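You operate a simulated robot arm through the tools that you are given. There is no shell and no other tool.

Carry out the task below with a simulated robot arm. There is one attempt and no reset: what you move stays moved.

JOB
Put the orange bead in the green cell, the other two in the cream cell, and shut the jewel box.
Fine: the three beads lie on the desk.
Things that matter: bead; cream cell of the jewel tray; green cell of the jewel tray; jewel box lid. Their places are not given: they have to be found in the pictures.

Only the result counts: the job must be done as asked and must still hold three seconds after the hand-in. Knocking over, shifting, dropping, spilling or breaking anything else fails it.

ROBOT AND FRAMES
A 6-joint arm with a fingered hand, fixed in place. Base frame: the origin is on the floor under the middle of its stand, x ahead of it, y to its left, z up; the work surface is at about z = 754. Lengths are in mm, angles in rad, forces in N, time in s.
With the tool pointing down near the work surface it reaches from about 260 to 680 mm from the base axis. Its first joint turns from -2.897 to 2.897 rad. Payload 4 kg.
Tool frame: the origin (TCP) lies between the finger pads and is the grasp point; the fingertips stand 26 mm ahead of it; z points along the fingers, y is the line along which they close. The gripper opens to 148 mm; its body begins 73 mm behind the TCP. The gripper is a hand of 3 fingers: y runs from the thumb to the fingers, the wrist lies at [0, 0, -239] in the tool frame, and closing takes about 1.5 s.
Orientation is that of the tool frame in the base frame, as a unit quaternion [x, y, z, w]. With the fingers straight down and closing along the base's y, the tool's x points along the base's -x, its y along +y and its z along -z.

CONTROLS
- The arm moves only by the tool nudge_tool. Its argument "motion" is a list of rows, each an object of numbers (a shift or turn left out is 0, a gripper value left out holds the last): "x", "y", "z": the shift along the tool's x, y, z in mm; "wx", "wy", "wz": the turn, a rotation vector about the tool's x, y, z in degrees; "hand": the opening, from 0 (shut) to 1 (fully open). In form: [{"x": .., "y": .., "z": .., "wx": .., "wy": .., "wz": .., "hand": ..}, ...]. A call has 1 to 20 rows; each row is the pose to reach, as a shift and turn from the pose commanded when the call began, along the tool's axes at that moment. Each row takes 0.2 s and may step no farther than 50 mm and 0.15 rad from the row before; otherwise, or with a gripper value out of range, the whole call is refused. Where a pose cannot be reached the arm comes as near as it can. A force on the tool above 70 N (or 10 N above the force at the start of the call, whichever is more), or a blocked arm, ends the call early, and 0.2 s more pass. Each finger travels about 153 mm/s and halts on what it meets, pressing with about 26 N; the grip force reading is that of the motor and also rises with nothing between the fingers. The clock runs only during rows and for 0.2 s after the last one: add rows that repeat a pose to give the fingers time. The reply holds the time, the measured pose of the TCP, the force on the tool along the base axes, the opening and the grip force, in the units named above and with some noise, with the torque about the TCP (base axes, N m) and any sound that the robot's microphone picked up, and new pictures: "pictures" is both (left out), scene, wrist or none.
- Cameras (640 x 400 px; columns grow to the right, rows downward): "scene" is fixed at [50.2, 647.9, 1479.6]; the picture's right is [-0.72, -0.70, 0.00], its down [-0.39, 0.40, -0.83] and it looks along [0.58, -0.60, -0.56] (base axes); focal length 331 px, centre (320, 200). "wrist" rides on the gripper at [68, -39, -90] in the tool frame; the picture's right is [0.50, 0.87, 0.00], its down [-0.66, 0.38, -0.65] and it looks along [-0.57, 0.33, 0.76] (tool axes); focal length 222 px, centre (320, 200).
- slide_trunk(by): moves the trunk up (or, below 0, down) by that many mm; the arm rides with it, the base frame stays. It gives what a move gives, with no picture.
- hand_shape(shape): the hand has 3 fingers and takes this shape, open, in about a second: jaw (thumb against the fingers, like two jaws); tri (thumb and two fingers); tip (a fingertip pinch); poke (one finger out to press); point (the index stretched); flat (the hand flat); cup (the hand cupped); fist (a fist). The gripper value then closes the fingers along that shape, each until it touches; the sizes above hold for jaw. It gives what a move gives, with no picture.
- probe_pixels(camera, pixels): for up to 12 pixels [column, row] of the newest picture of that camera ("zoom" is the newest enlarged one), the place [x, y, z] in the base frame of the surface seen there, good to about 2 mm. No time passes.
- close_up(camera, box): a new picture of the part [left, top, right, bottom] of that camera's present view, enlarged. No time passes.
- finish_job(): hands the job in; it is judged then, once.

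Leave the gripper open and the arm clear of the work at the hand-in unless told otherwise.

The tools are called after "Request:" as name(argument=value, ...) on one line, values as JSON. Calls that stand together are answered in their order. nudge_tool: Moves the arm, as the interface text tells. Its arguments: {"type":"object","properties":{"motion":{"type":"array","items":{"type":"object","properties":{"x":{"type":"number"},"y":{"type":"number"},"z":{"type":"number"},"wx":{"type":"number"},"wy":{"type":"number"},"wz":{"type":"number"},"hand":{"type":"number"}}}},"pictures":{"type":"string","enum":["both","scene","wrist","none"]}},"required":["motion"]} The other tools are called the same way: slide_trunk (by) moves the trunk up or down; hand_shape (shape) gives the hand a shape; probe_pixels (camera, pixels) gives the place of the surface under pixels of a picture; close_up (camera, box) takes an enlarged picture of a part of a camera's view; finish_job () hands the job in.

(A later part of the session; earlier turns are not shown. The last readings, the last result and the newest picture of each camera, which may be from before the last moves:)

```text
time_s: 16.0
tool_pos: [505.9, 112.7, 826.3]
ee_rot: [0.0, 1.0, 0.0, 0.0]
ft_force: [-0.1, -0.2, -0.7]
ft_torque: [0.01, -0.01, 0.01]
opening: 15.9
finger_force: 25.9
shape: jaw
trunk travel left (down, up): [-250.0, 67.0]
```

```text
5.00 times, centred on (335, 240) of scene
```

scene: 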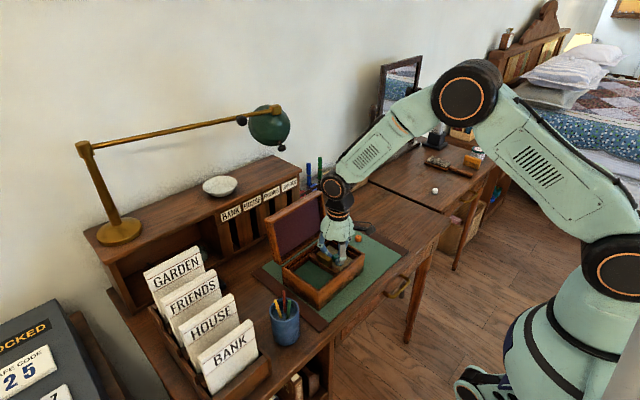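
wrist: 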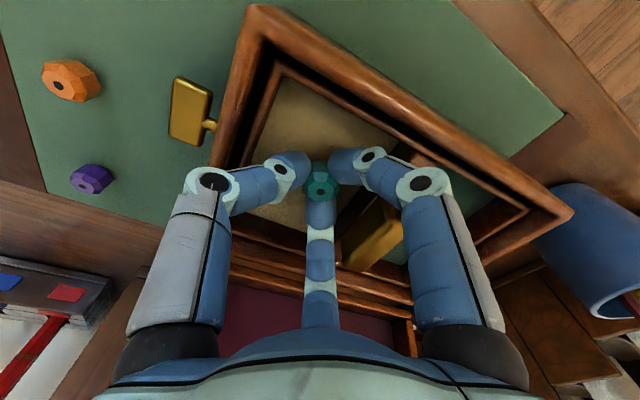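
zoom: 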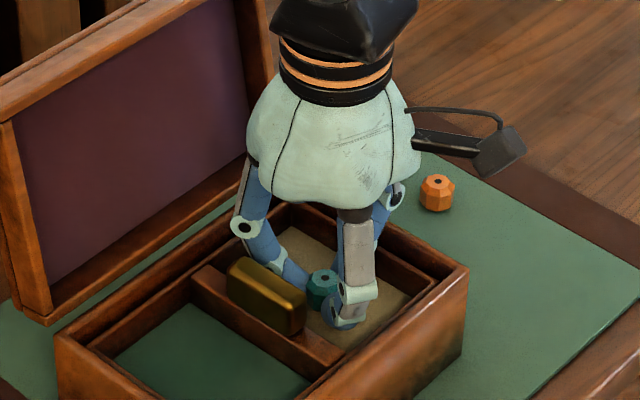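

The bead is just above the cream floor with room on all sides. I shift 6 mm towards −x (leaving room for the second bead), lower 2 mm, and open slightly to release.

Request:
nudge_tool(motion=[{"x": 3}, {"x": 6}, {"x": 6, "z": 2}, {"x": 6, "z": 2}, {"x": 6, "z": 2, "hand": 0.15}, {"x": 6, "z": 2, "hand": 0.2}, {"x": 6, "z": 2, "hand": 0.2}, {"x": 6, "z": 2, "hand": 0.2}])

Request:
close_up(camera="wrist", box=[180, 80, 460, 260])

Request:
close_up(camera="scene", box=[290, 200, 380, 280])

```text
time_s: 17.8
tool_pos: [499.4, 113.2, 824.7]
ee_rot: [0.001, 1.0, 0.0, 0.0]
ft_force: [0.8, -0.2, 0.2]
ft_torque: [-0.02, 0.03, -0.01]
opening: 29.2
finger_force: 0.0
shape: jaw
trunk travel left (down, up): [-250.0, 67.0]
```

scene: 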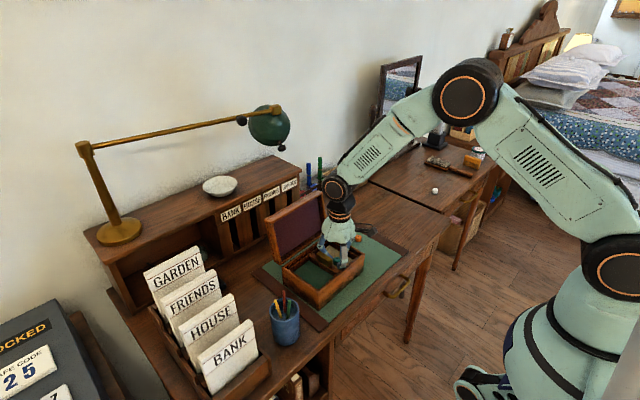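
wrist: 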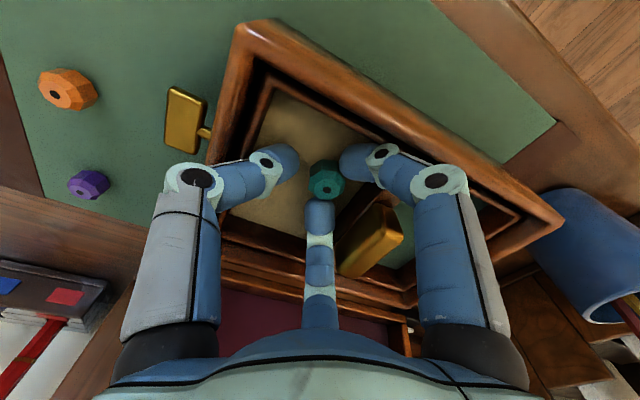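

```text
2.22 times, centred on (320, 170) of wrist
```

zoom: 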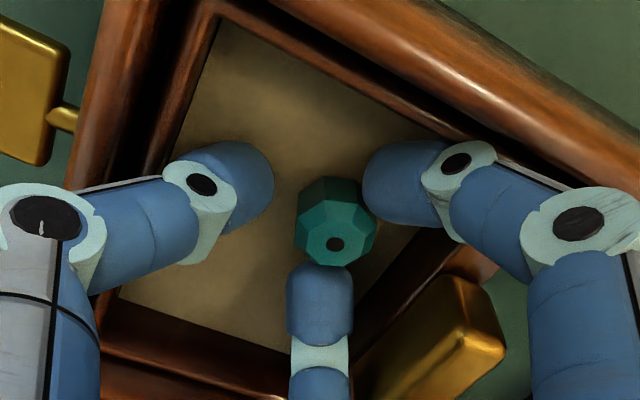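

```text
5.00 times, centred on (335, 240) of scene
```

zoom: 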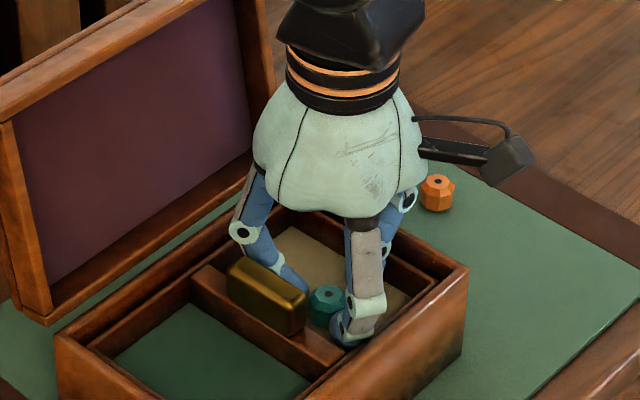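

The teal bead is released on the cream floor. I lift straight up out of the box to z≈900.

Request:
nudge_tool(motion=[{"z": -8}, {"z": -18}, {"z": -35}, {"z": -60}, {"z": -80}, {"z": -80}])

Request:
close_up(camera="wrist", box=[180, 20, 460, 220])

Request:
close_up(camera="scene", box=[290, 200, 380, 280])

```text
time_s: 19.2
tool_pos: [500.1, 112.0, 904.2]
ee_rot: [0.0, 1.0, 0.0, 0.0]
ft_force: [-0.6, 0.0, 0.1]
ft_torque: [0.03, 0.02, 0.01]
opening: 29.4
finger_force: 0.0
shape: jaw
trunk travel left (down, up): [-250.0, 67.0]
```

scene: 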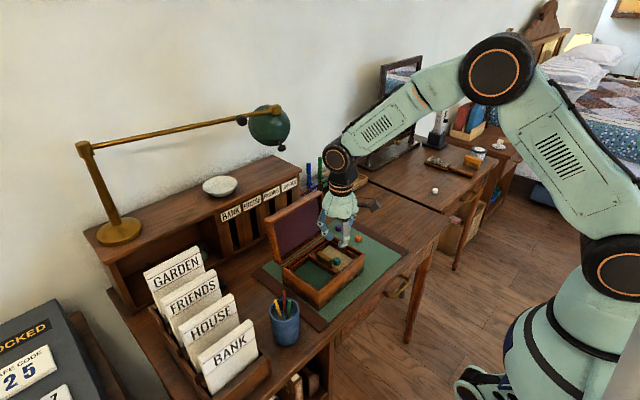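
wrist: 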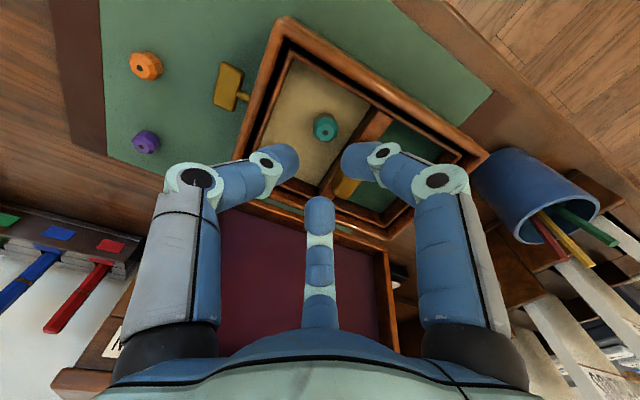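

```text
2.00 times, centred on (320, 120) of wrist
```

zoom: 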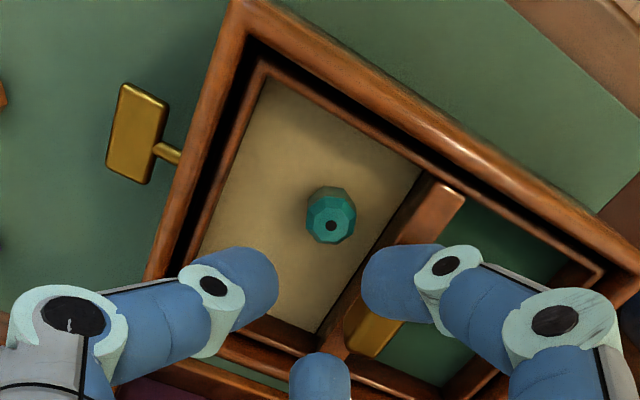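

```text
5.00 times, centred on (335, 240) of scene
```

zoom: 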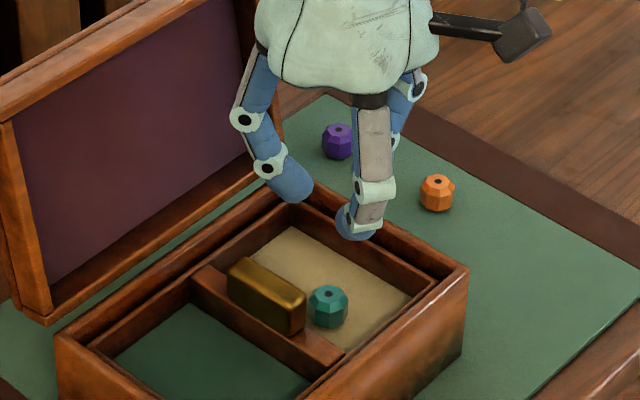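

The teal bead rests in the cream cell at about (500,117). Next is the orange bead at about (543,-42): I move above it to TCP z≈822, hand at 0.38.

Request:
nudge_tool(motion=[{"x": -10.7, "y": -38.5}, {"x": -21.5, "y": -77}, {"x": -32, "y": -115.5, "hand": 0.38}, {"x": -43, "y": -154}, {"x": -43, "y": -154, "z": 30}, {"x": -43, "y": -154, "z": 60}, {"x": -43, "y": -154, "z": 82}, {"x": -43, "y": -154, "z": 82}])

Request:
close_up(camera="wrist", box=[220, 80, 420, 240])

Request:
close_up(camera="scene", box=[310, 180, 410, 270])

```text
time_s: 21.0
tool_pos: [543.0, -41.2, 823.2]
ee_rot: [0.0, 1.0, -0.001, 0.001]
ft_force: [0.0, -0.5, -0.3]
ft_torque: [0.03, -0.01, 0.02]
opening: 55.9
finger_force: 0.1
shape: jaw
trunk travel left (down, up): [-250.0, 67.0]
```

scene: 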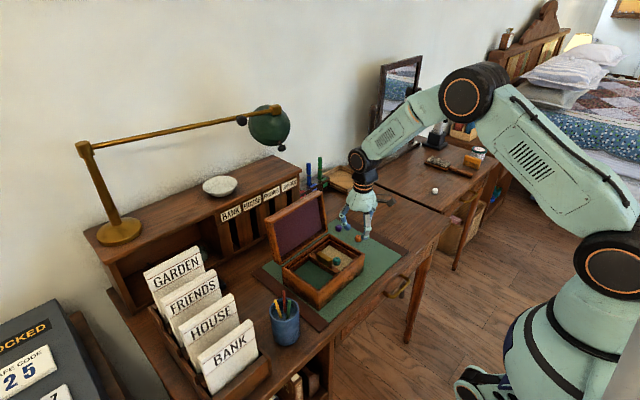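
wrist: 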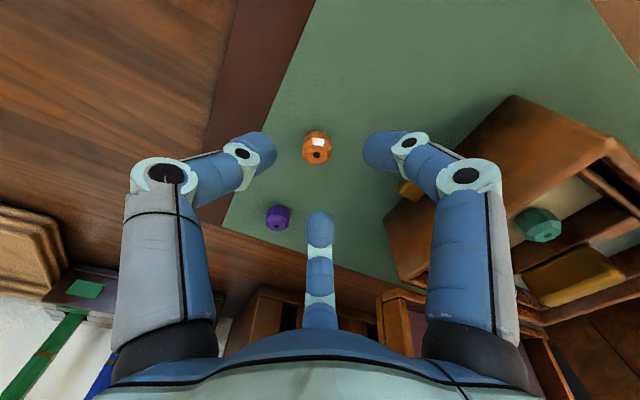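

```text
2.50 times, centred on (320, 160) of wrist
```

zoom: 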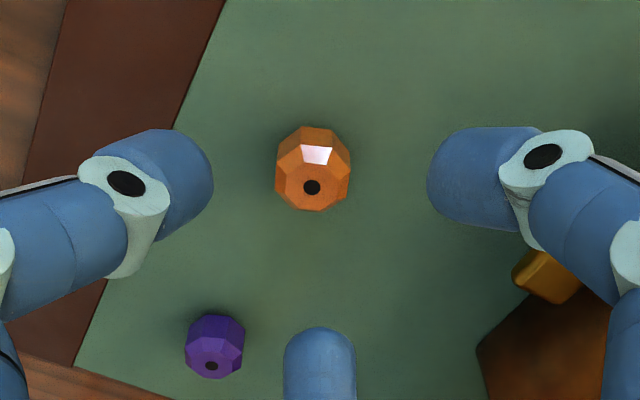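

```text
4.44 times, centred on (360, 225) of scene
```

zoom: 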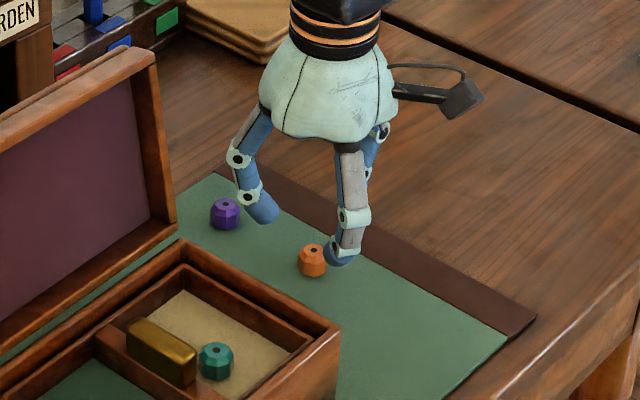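

The orange bead centre is about (543,-43). I shift 2 mm in −y, descend to TCP z≈784 and close on it.

Request:
nudge_tool(motion=[{"y": -2, "z": 15}, {"y": -2, "z": 28}, {"y": -2, "z": 36}, {"y": -2, "z": 39}, {"y": -2, "z": 39}, {"y": -2, "z": 39, "hand": 0.25}, {"y": -2, "z": 39, "hand": 0.15}, {"y": -2, "z": 39, "hand": 0.05}, {"y": -2, "z": 39, "hand": 0.05}, {"y": -2, "z": 39, "hand": 0.05}])

Request:
close_up(camera="wrist", box=[220, 100, 420, 260])

Request:
close_up(camera="scene", box=[310, 180, 410, 270])

```text
time_s: 23.2
tool_pos: [542.7, -42.4, 783.6]
ee_rot: [0.001, 1.0, 0.0, 0.0]
ft_force: [-0.3, 0.5, -0.5]
ft_torque: [-0.04, 0.01, 0.0]
opening: 16.0
finger_force: 26.1
shape: jaw
trunk travel left (down, up): [-250.0, 67.0]
```

scene: 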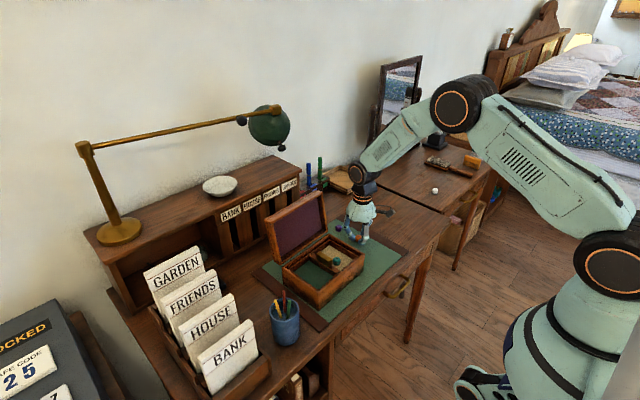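
wrist: 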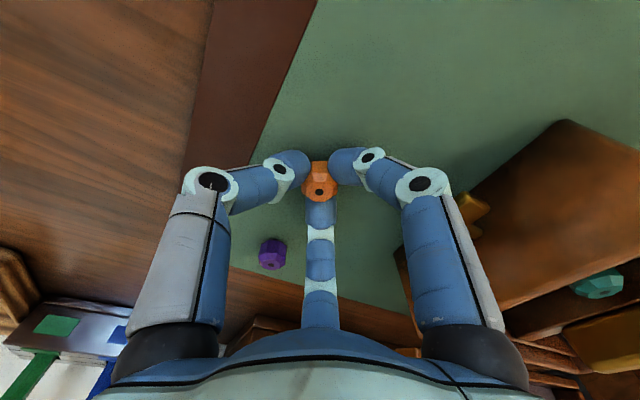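

```text
2.50 times, centred on (320, 180) of wrist
```

zoom: 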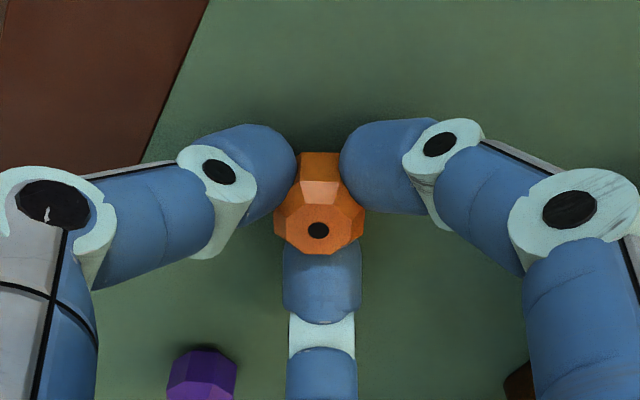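

```text
4.44 times, centred on (360, 225) of scene
```

zoom: 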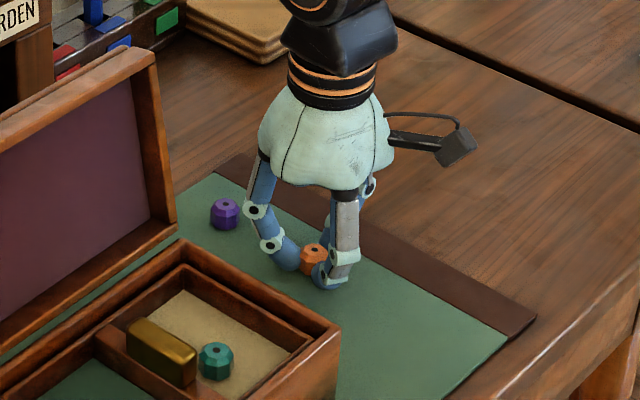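

The orange bead is gripped. I lift it to z≈905 while moving to x≈512, then carry it over the box towards the green cell at y≈190.

Request:
nudge_tool(motion=[{"z": -6}, {"z": -25}, {"x": 10, "z": -60}, {"x": 20, "z": -95}, {"x": 31, "z": -121}, {"x": 31, "y": 40, "z": -121}, {"x": 31, "y": 80, "z": -121}, {"x": 31, "y": 120, "z": -121}, {"x": 31, "y": 160, "z": -121}, {"x": 31, "y": 200, "z": -121}, {"x": 31, "y": 232, "z": -121}, {"x": 31, "y": 232, "z": -121}])

Request:
close_up(camera="scene", box=[270, 180, 390, 290])

```text
time_s: 25.8
tool_pos: [511.0, 188.8, 906.1]
ee_rot: [0.001, 1.0, 0.001, -0.001]
ft_force: [-0.1, -0.5, 0.1]
ft_torque: [-0.02, 0.03, 0.02]
opening: 16.1
finger_force: 25.9
shape: jaw
trunk travel left (down, up): [-250.0, 67.0]
```

scene: 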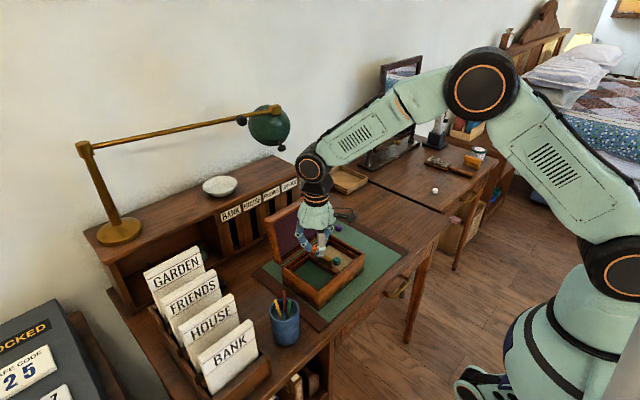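
wrist: 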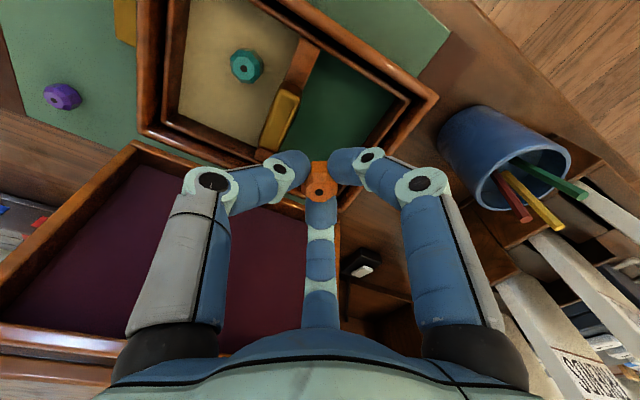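

```text
3.64 times, centred on (330, 235) of scene
```

zoom: 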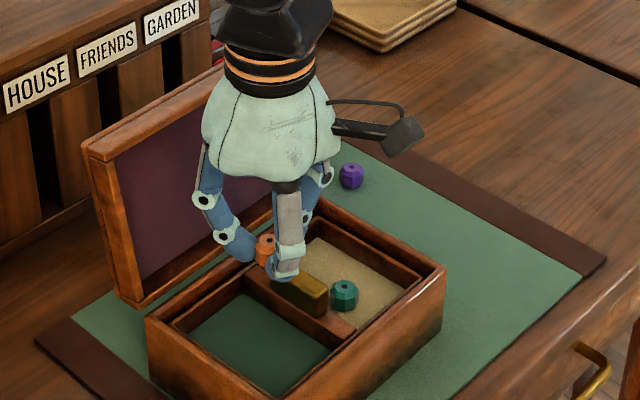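

The orange bead is above the green cell. The thumb would come near the gold handle, so I turn the hand 60° about its axis so that a pair of fingers straddles the handle instead.

Request:
nudge_tool(motion=[{"wz": -7.5}, {"wz": -15}, {"wz": -22.5}, {"wz": -30}, {"wz": -37.5}, {"wz": -45}, {"wz": -52.5}, {"wz": -60}, {"wz": -60}])

Request:
close_up(camera="scene", box=[270, 180, 390, 290])

```text
time_s: 27.8
tool_pos: [512.9, 189.1, 905.2]
ee_rot: [-0.5, 0.866, 0.0, 0.0]
ft_force: [1.1, 0.4, -0.3]
ft_torque: [0.03, 0.02, -0.01]
opening: 16.1
finger_force: 25.9
shape: jaw
trunk travel left (down, up): [-250.0, 67.0]
```

scene: 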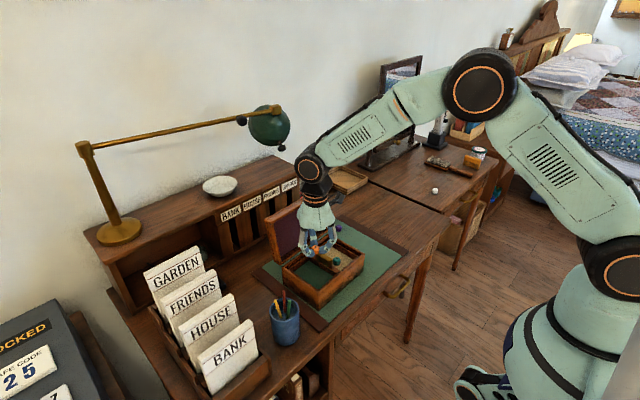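
wrist: 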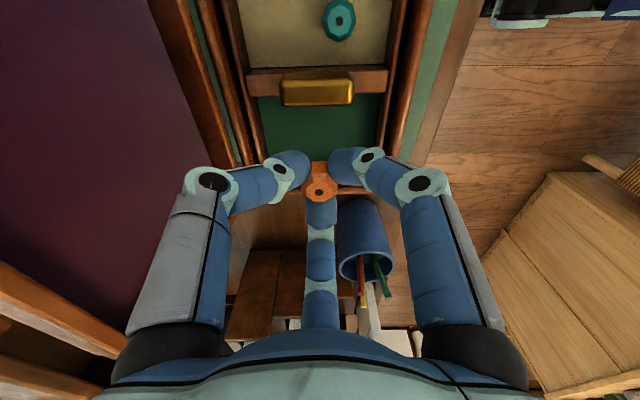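

```text
3.64 times, centred on (330, 235) of scene
```

zoom: 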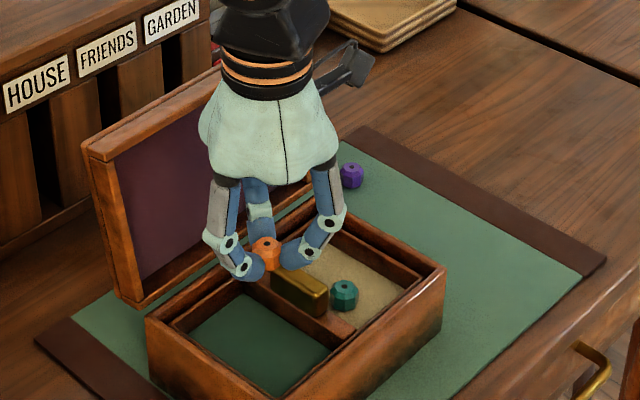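

Now the wrist view is square with the box. I lower to TCP z≈850 and check the clearances.

Request:
nudge_tool(motion=[{"z": 20}, {"z": 40}, {"z": 55}, {"z": 55}])

Request:
close_up(camera="scene", box=[270, 190, 390, 290])

Request:
close_up(camera="wrist", box=[180, 60, 460, 240])

```text
time_s: 28.8
tool_pos: [511.9, 189.7, 849.4]
ee_rot: [-0.499, 0.867, 0.0, 0.0]
ft_force: [0.5, -0.4, 0.7]
ft_torque: [0.01, -0.05, 0.02]
opening: 16.1
finger_force: 26.6
shape: jaw
trunk travel left (down, up): [-250.0, 67.0]
```

scene: 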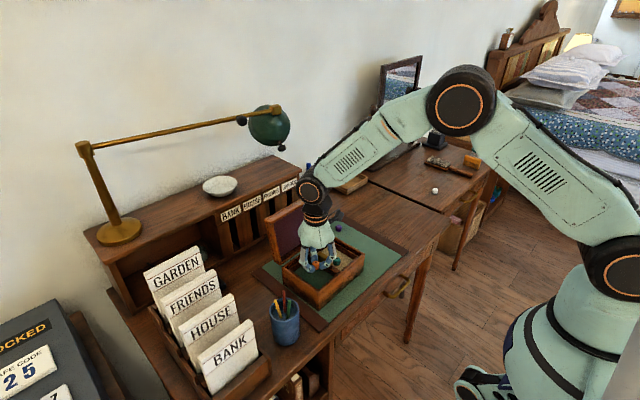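
wrist: 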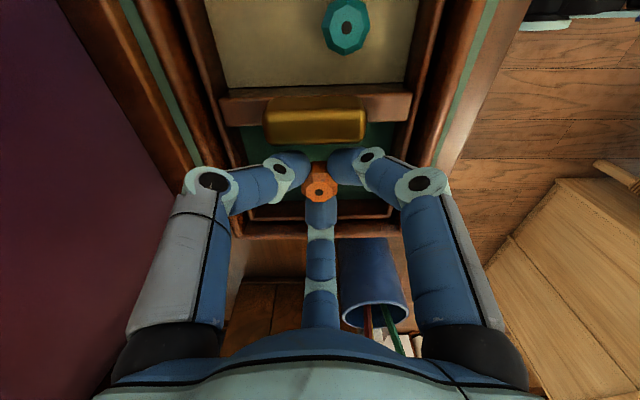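

```text
4.00 times, centred on (330, 240) of scene
```

zoom: 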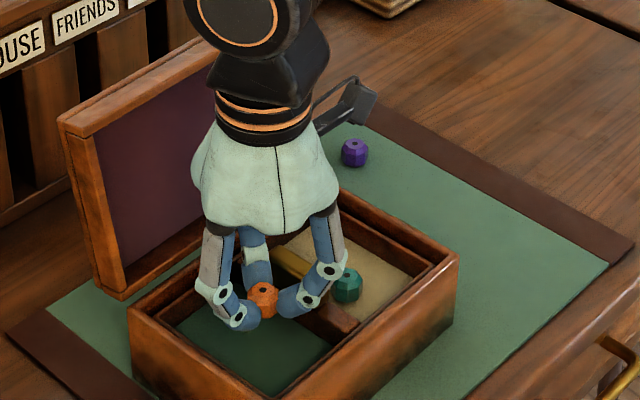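

```text
2.22 times, centred on (320, 150) of wrist
```

zoom: 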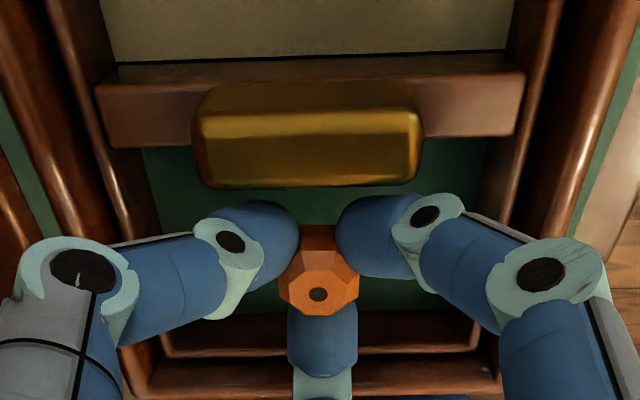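

The two fingers pass on the green side of the gold handle. I lower 20 mm more in small steps.

Request:
nudge_tool(motion=[{"z": 6}, {"z": 12}, {"z": 18}, {"z": 20}, {"z": 20}])

Request:
close_up(camera="scene", box=[290, 210, 380, 290])

Request:
close_up(camera="wrist", box=[180, 60, 460, 240])

```text
time_s: 30.0
tool_pos: [512.5, 189.3, 829.7]
ee_rot: [-0.499, 0.867, 0.001, 0.0]
ft_force: [0.5, 0.2, 0.5]
ft_torque: [0.0, -0.01, 0.02]
opening: 16.0
finger_force: 26.1
shape: jaw
trunk travel left (down, up): [-250.0, 67.0]
```

scene: 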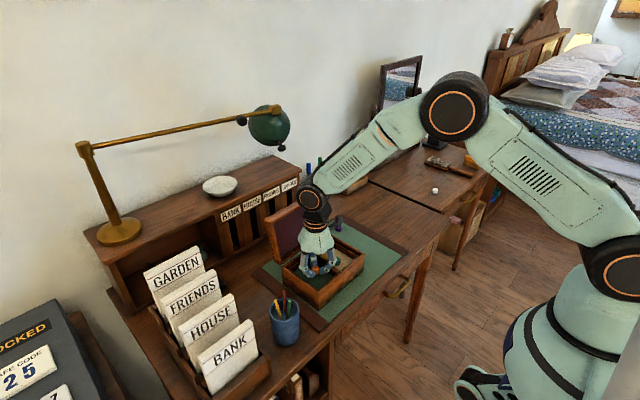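
wrist: 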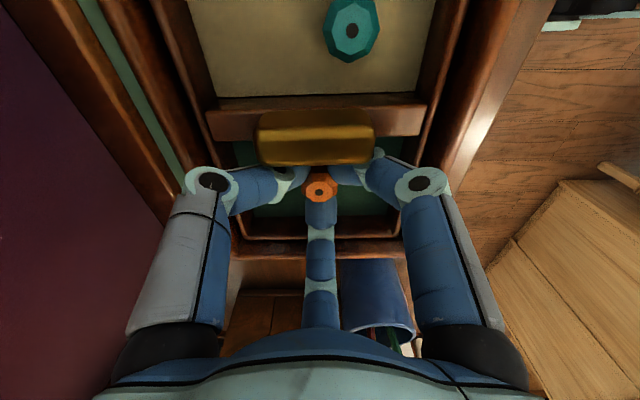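

```text
5.00 times, centred on (335, 250) of scene
```

zoom: 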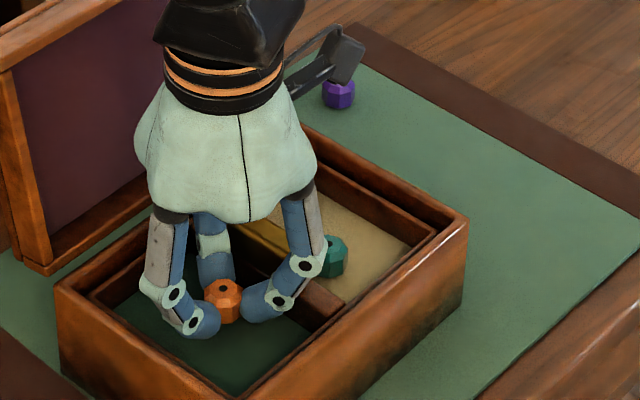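

```text
2.22 times, centred on (320, 150) of wrist
```

zoom: 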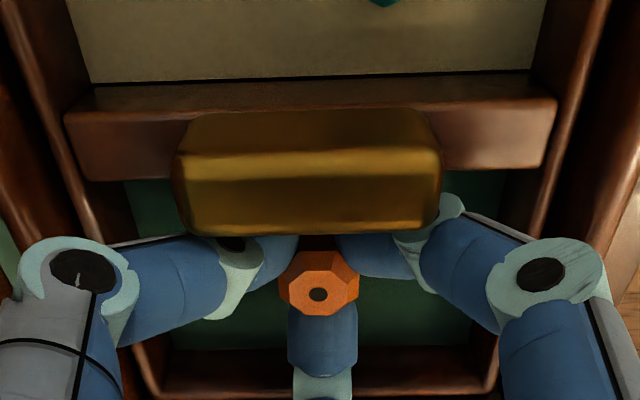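

Forces stay near zero. I shift 3 mm in +y (away from the handle), lower 3 mm and open a little to release the orange bead on the green floor.

Request:
nudge_tool(motion=[{"x": -2.6, "y": 1.5}, {"x": -2.6, "y": 1.5, "z": 3}, {"x": -2.6, "y": 1.5, "z": 3}, {"x": -2.6, "y": 1.5, "z": 3, "hand": 0.14}, {"x": -2.6, "y": 1.5, "z": 3, "hand": 0.18}, {"x": -2.6, "y": 1.5, "z": 3, "hand": 0.18}, {"x": -2.6, "y": 1.5, "z": 3, "hand": 0.18}])

Request:
close_up(camera="scene", box=[290, 210, 380, 290])

Request:
close_up(camera="wrist", box=[180, 60, 460, 240])

```text
time_s: 31.6
tool_pos: [510.7, 192.2, 825.4]
ee_rot: [-0.5, 0.866, 0.0, 0.0]
ft_force: [-0.5, 0.1, 0.2]
ft_torque: [0.0, 0.0, 0.03]
opening: 26.5
finger_force: 0.1
shape: jaw
trunk travel left (down, up): [-250.0, 67.0]
```

scene: 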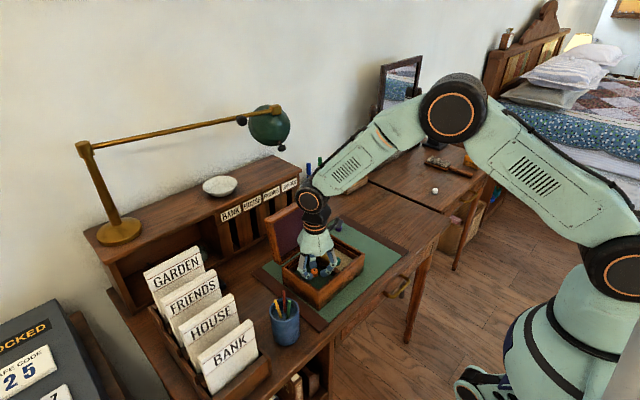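
wrist: 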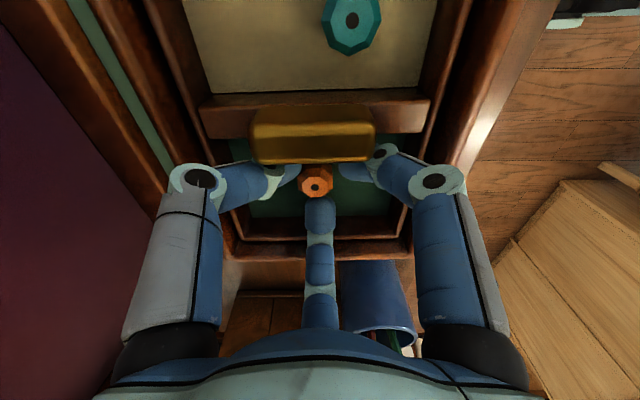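

```text
5.00 times, centred on (335, 250) of scene
```

zoom: 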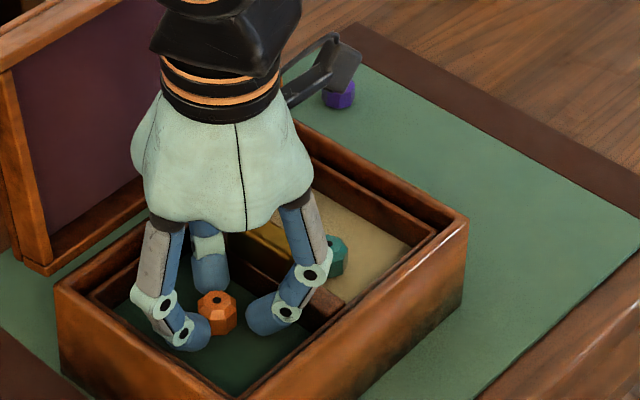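

```text
2.22 times, centred on (320, 150) of wrist
```

zoom: 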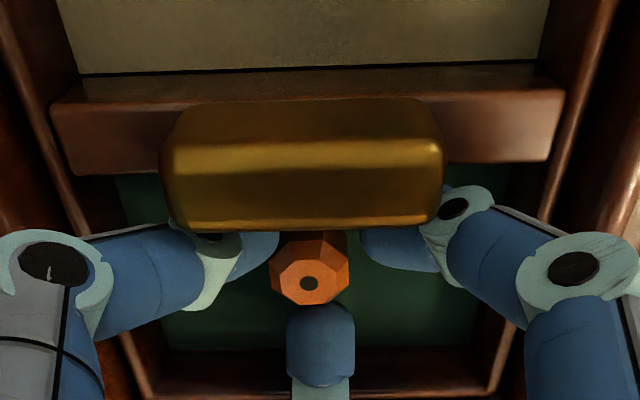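

The orange bead is free on the green floor. I lift straight up slowly.

Request:
nudge_tool(motion=[{"z": -5}, {"z": -12}, {"z": -25}, {"z": -45}, {"z": -80}, {"z": -80}])

Request:
close_up(camera="scene", box=[290, 210, 380, 290])

```text
time_s: 33.0
tool_pos: [511.7, 192.5, 906.1]
ee_rot: [-0.501, 0.866, 0.0, 0.0]
ft_force: [-0.1, 0.0, 0.3]
ft_torque: [-0.01, -0.02, -0.02]
opening: 26.9
finger_force: 0.0
shape: jaw
trunk travel left (down, up): [-250.0, 67.0]
```

scene: 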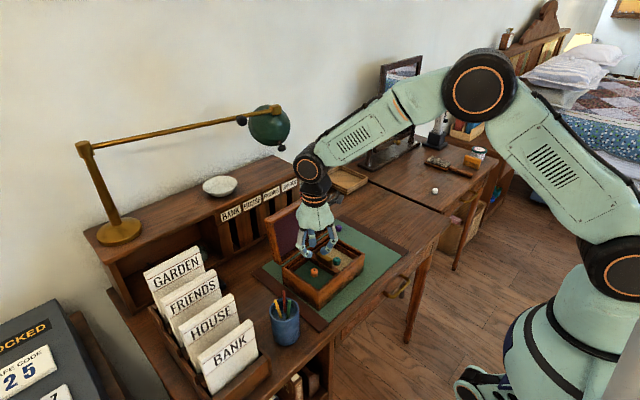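
wrist: 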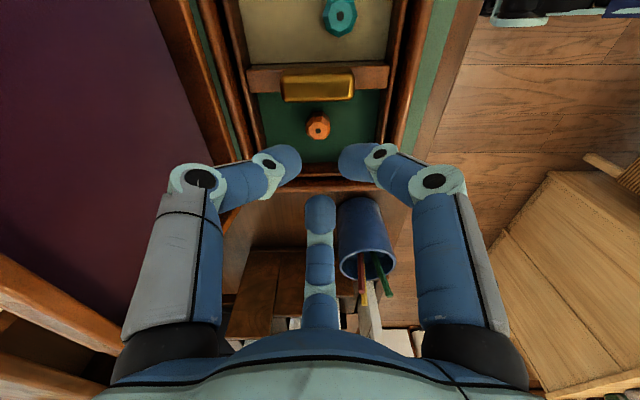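

```text
5.00 times, centred on (335, 250) of scene
```

zoom: 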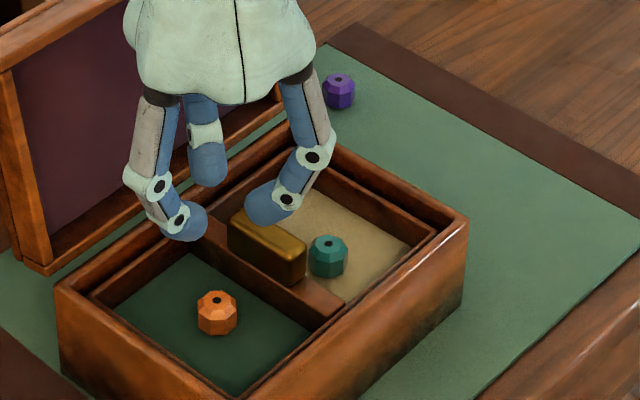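

The orange bead lies in the green cell. Next is the purple bead at about (626,-37.5): I move back in −y while turning the hand back, then to x≈626 at a safe height.

Request:
nudge_tool(motion=[{"x": 24.9, "y": -14.4, "wz": 7.5}, {"x": 49.8, "y": -28.8, "wz": 15}, {"x": 74.7, "y": -43.1, "wz": 22.5}, {"x": 99.6, "y": -57.5, "wz": 30}, {"x": 124.5, "y": -71.9, "wz": 37.5}, {"x": 149.4, "y": -86.3, "wz": 45}, {"x": 174.3, "y": -100.6, "wz": 52.5, "hand": 0.38}, {"x": 199.2, "y": -115, "wz": 60}, {"x": 180.2, "y": -147.9, "wz": 60}, {"x": 161.2, "y": -180.8, "wz": 60}, {"x": 142.2, "y": -213.7, "wz": 60}, {"x": 142.2, "y": -213.7, "wz": 60}])

Request:
close_up(camera="wrist", box=[220, 60, 420, 220])

Request:
close_up(camera="scene", box=[290, 180, 390, 280])

```text
time_s: 35.6
tool_pos: [625.2, -38.3, 908.2]
ee_rot: [0.001, 1.0, 0.0, 0.001]
ft_force: [-0.2, -0.4, 0.1]
ft_torque: [-0.02, -0.02, 0.02]
opening: 56.0
finger_force: 0.1
shape: jaw
trunk travel left (down, up): [-250.0, 67.0]
```

scene: 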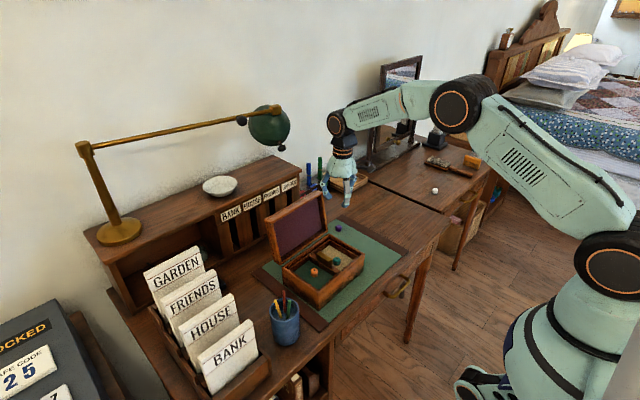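
wrist: 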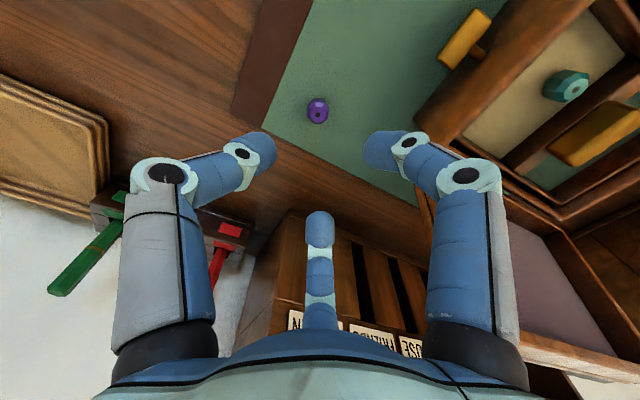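

```text
2.50 times, centred on (320, 140) of wrist
```

zoom: 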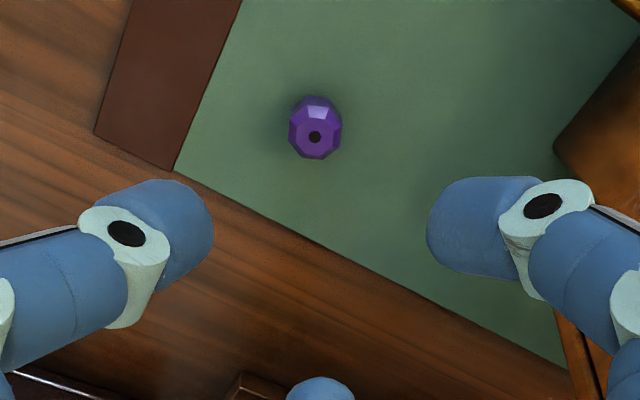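

```text
4.00 times, centred on (340, 230) of scene
```

zoom: 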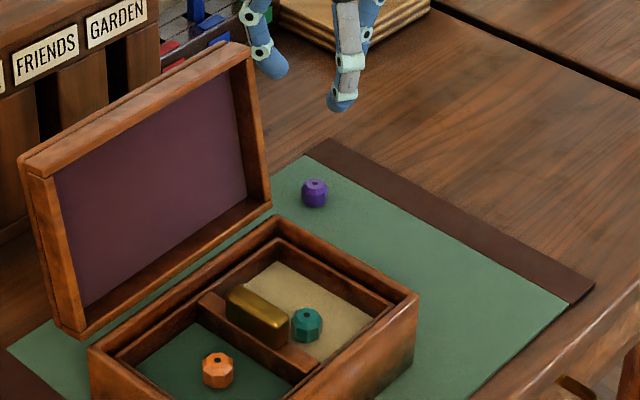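

The purple bead computes to about (627.5,-38), nearly under the TCP. I descend to z≈825 with a 2 mm correction in +x.

Request:
nudge_tool(motion=[{"x": -2, "z": 40}, {"x": -2, "z": 75}, {"x": -2, "z": 85}, {"x": -2, "z": 85}])

Request:
close_up(camera="wrist", box=[220, 80, 420, 240])

Request:
close_up(camera="scene", box=[290, 180, 390, 280])

```text
time_s: 36.6
tool_pos: [629.5, -38.1, 822.4]
ee_rot: [0.0, 1.0, 0.0, 0.001]
ft_force: [0.2, -0.3, 0.3]
ft_torque: [-0.01, 0.06, -0.01]
opening: 55.9
finger_force: 0.0
shape: jaw
trunk travel left (down, up): [-250.0, 67.0]
```

scene: 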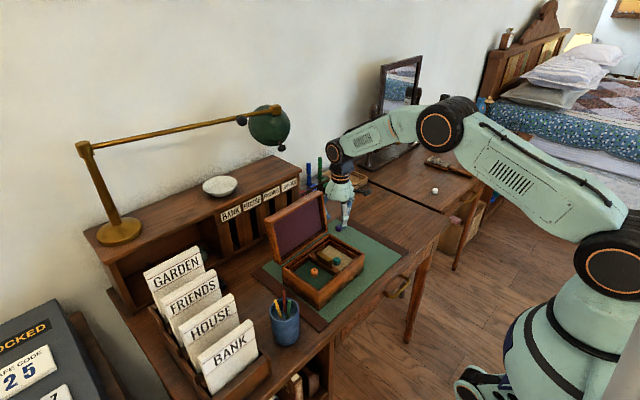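
wrist: 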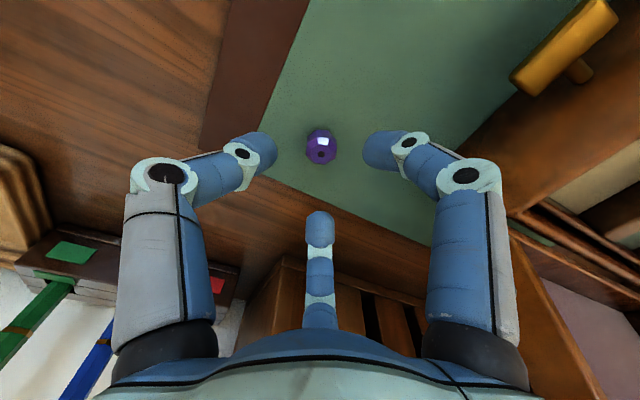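

```text
2.50 times, centred on (320, 160) of wrist
```

zoom: 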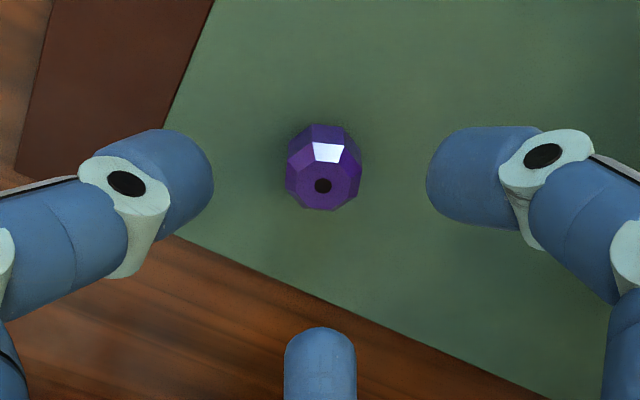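

```text
4.00 times, centred on (340, 230) of scene
```

zoom: 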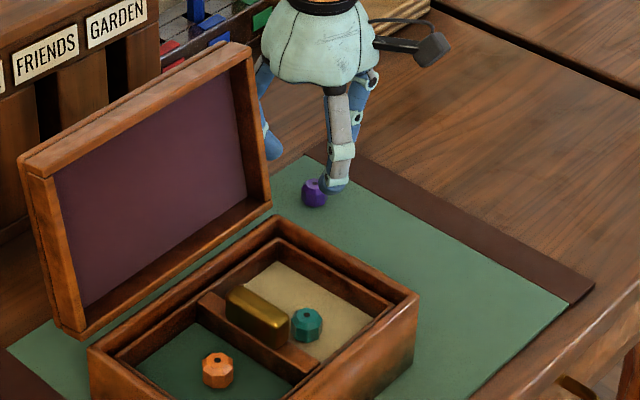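

The bead is centred within 2 mm. I descend to TCP z≈784 and close on it.

Request:
nudge_tool(motion=[{"x": 1, "z": 15}, {"x": 1, "z": 28}, {"x": 1, "z": 36}, {"x": 1, "z": 39}, {"x": 1, "z": 39}, {"x": 1, "z": 39, "hand": 0.25}, {"x": 1, "z": 39, "hand": 0.15}, {"x": 1, "z": 39, "hand": 0.05}, {"x": 1, "z": 39, "hand": 0.05}, {"x": 1, "z": 39, "hand": 0.05}])

Request:
close_up(camera="wrist", box=[220, 100, 420, 260])

Request:
close_up(camera="scene", box=[290, 180, 390, 280])

```text
time_s: 38.8
tool_pos: [627.1, -38.2, 783.3]
ee_rot: [0.002, 1.0, 0.0, 0.0]
ft_force: [0.0, 0.2, 0.7]
ft_torque: [0.0, -0.02, -0.03]
opening: 16.3
finger_force: 25.7
shape: jaw
trunk travel left (down, up): [-250.0, 67.0]
```

scene: 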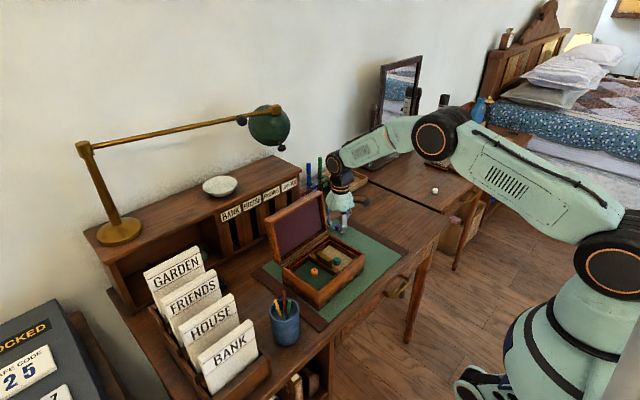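
wrist: 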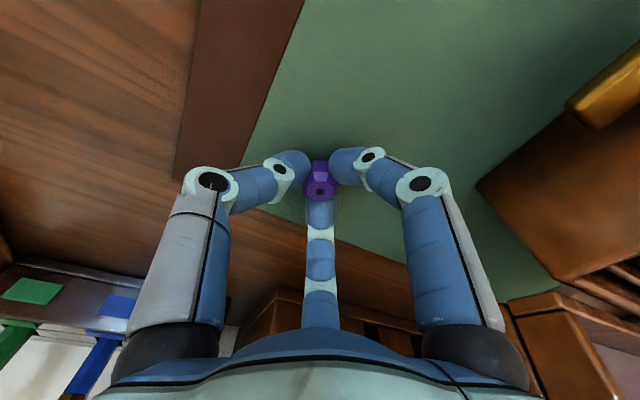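

```text
2.50 times, centred on (320, 180) of wrist
```

zoom: 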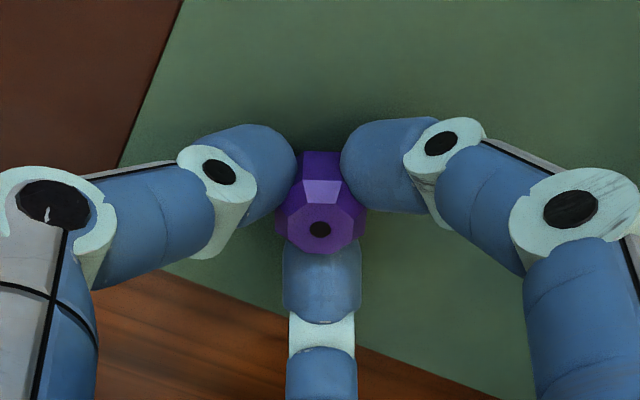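

```text
4.00 times, centred on (340, 230) of scene
```

zoom: 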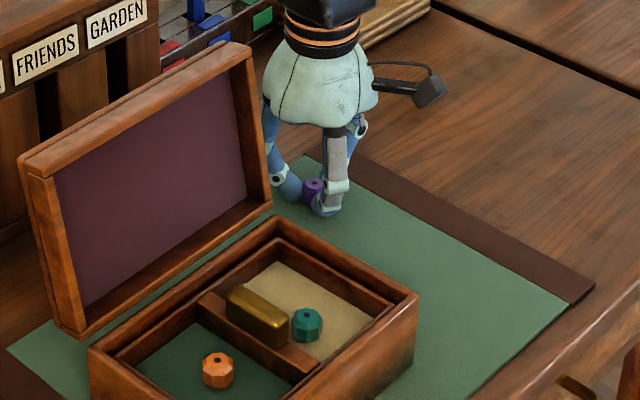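

The purple bead is gripped. I lift it to z≈908, move to x≈530, then in +y to over the cream cell.

Request:
nudge_tool(motion=[{"z": -6}, {"z": -25}, {"z": -65}, {"z": -105}, {"z": -125}, {"x": 40, "z": -125}, {"x": 80, "z": -125}, {"x": 97, "y": 20, "z": -125}, {"x": 97, "y": 60, "z": -125}, {"x": 97, "y": 100, "z": -125}, {"x": 97, "y": 135, "z": -125}, {"x": 97, "y": 150, "z": -125}, {"x": 97, "y": 150, "z": -125}])

Request:
close_up(camera="wrist", box=[180, 40, 460, 220])

Request:
close_up(camera="scene", box=[290, 200, 380, 280])

```text
time_s: 41.6
tool_pos: [529.8, 114.0, 907.0]
ee_rot: [0.0, 1.0, 0.0, 0.001]
ft_force: [0.1, 0.6, -1.0]
ft_torque: [-0.04, -0.01, -0.03]
opening: 16.0
finger_force: 26.0
shape: jaw
trunk travel left (down, up): [-250.0, 67.0]
```

scene: 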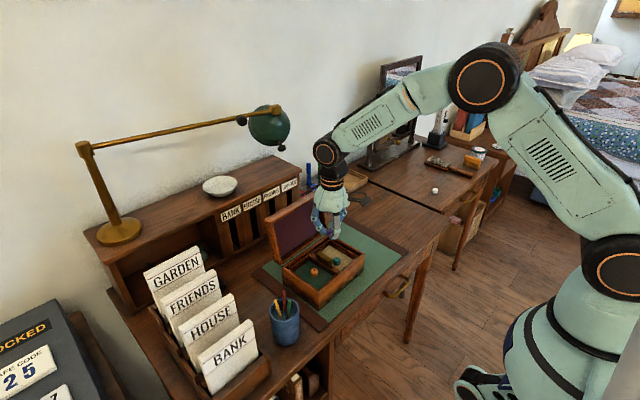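
wrist: 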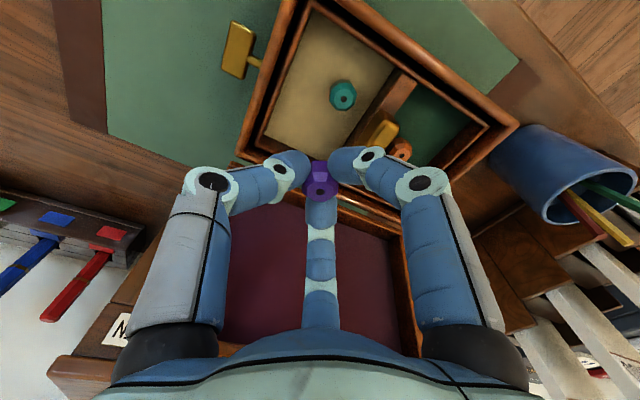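

```text
2.22 times, centred on (320, 130) of wrist
```

zoom: 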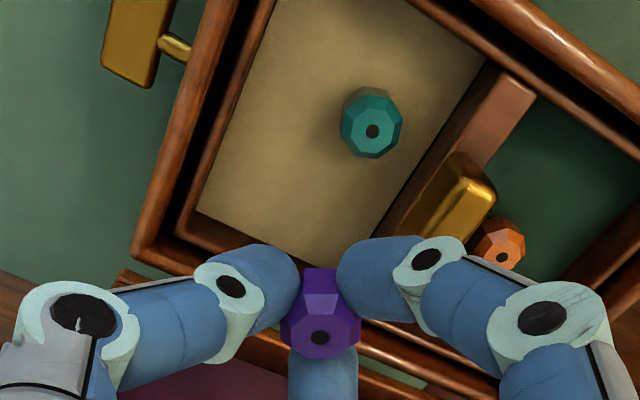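

```text
5.00 times, centred on (335, 240) of scene
```

zoom: 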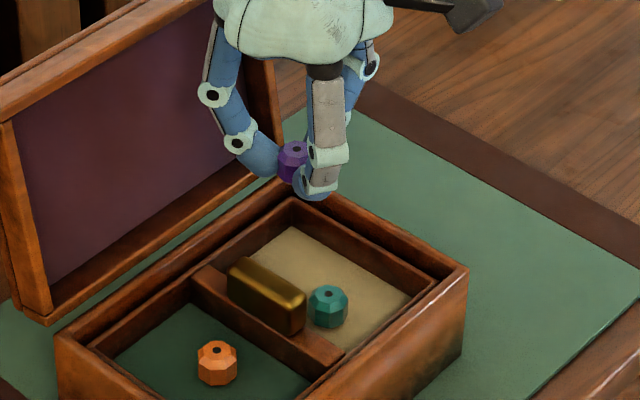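

The purple bead is over the cream cell. I lower to TCP z≈845 while shifting to about (534,109), away from the teal bead.

Request:
nudge_tool(motion=[{"x": -2, "y": -3, "z": 20}, {"x": -4, "y": -5, "z": 40}, {"x": -4, "y": -5, "z": 52}, {"x": -4, "y": -5, "z": 60}, {"x": -4, "y": -5, "z": 60}])

Request:
close_up(camera="wrist", box=[180, 40, 460, 220])

Request:
close_up(camera="scene", box=[290, 200, 380, 280])

```text
time_s: 42.8
tool_pos: [533.9, 106.6, 848.3]
ee_rot: [0.001, 1.0, 0.0, -0.001]
ft_force: [-0.8, -0.3, -0.4]
ft_torque: [0.0, 0.01, 0.0]
opening: 15.9
finger_force: 25.4
shape: jaw
trunk travel left (down, up): [-250.0, 67.0]
```

scene: 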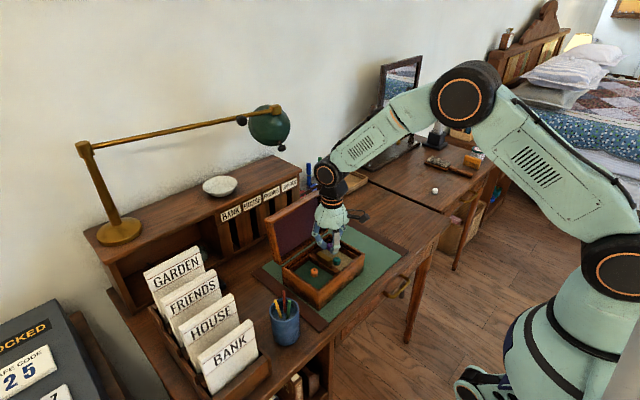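
wrist: 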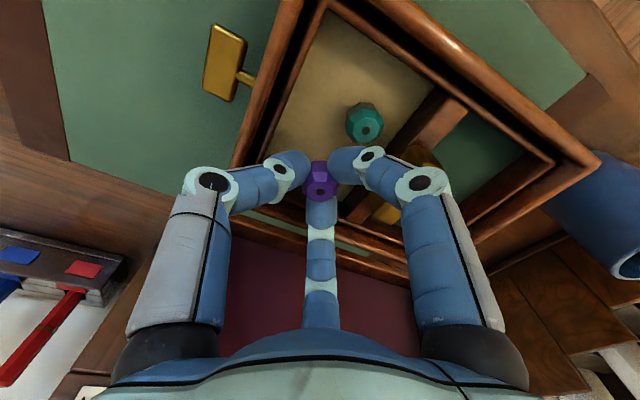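

```text
2.22 times, centred on (320, 130) of wrist
```

zoom: 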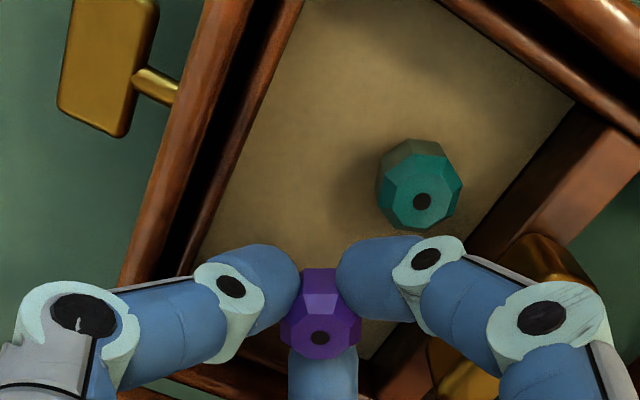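

```text
5.00 times, centred on (335, 240) of scene
```

zoom: 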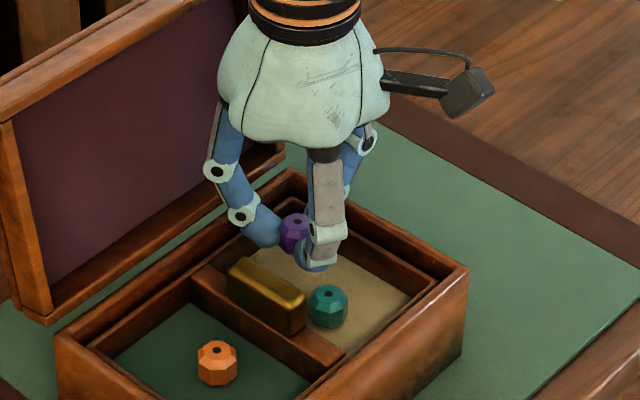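

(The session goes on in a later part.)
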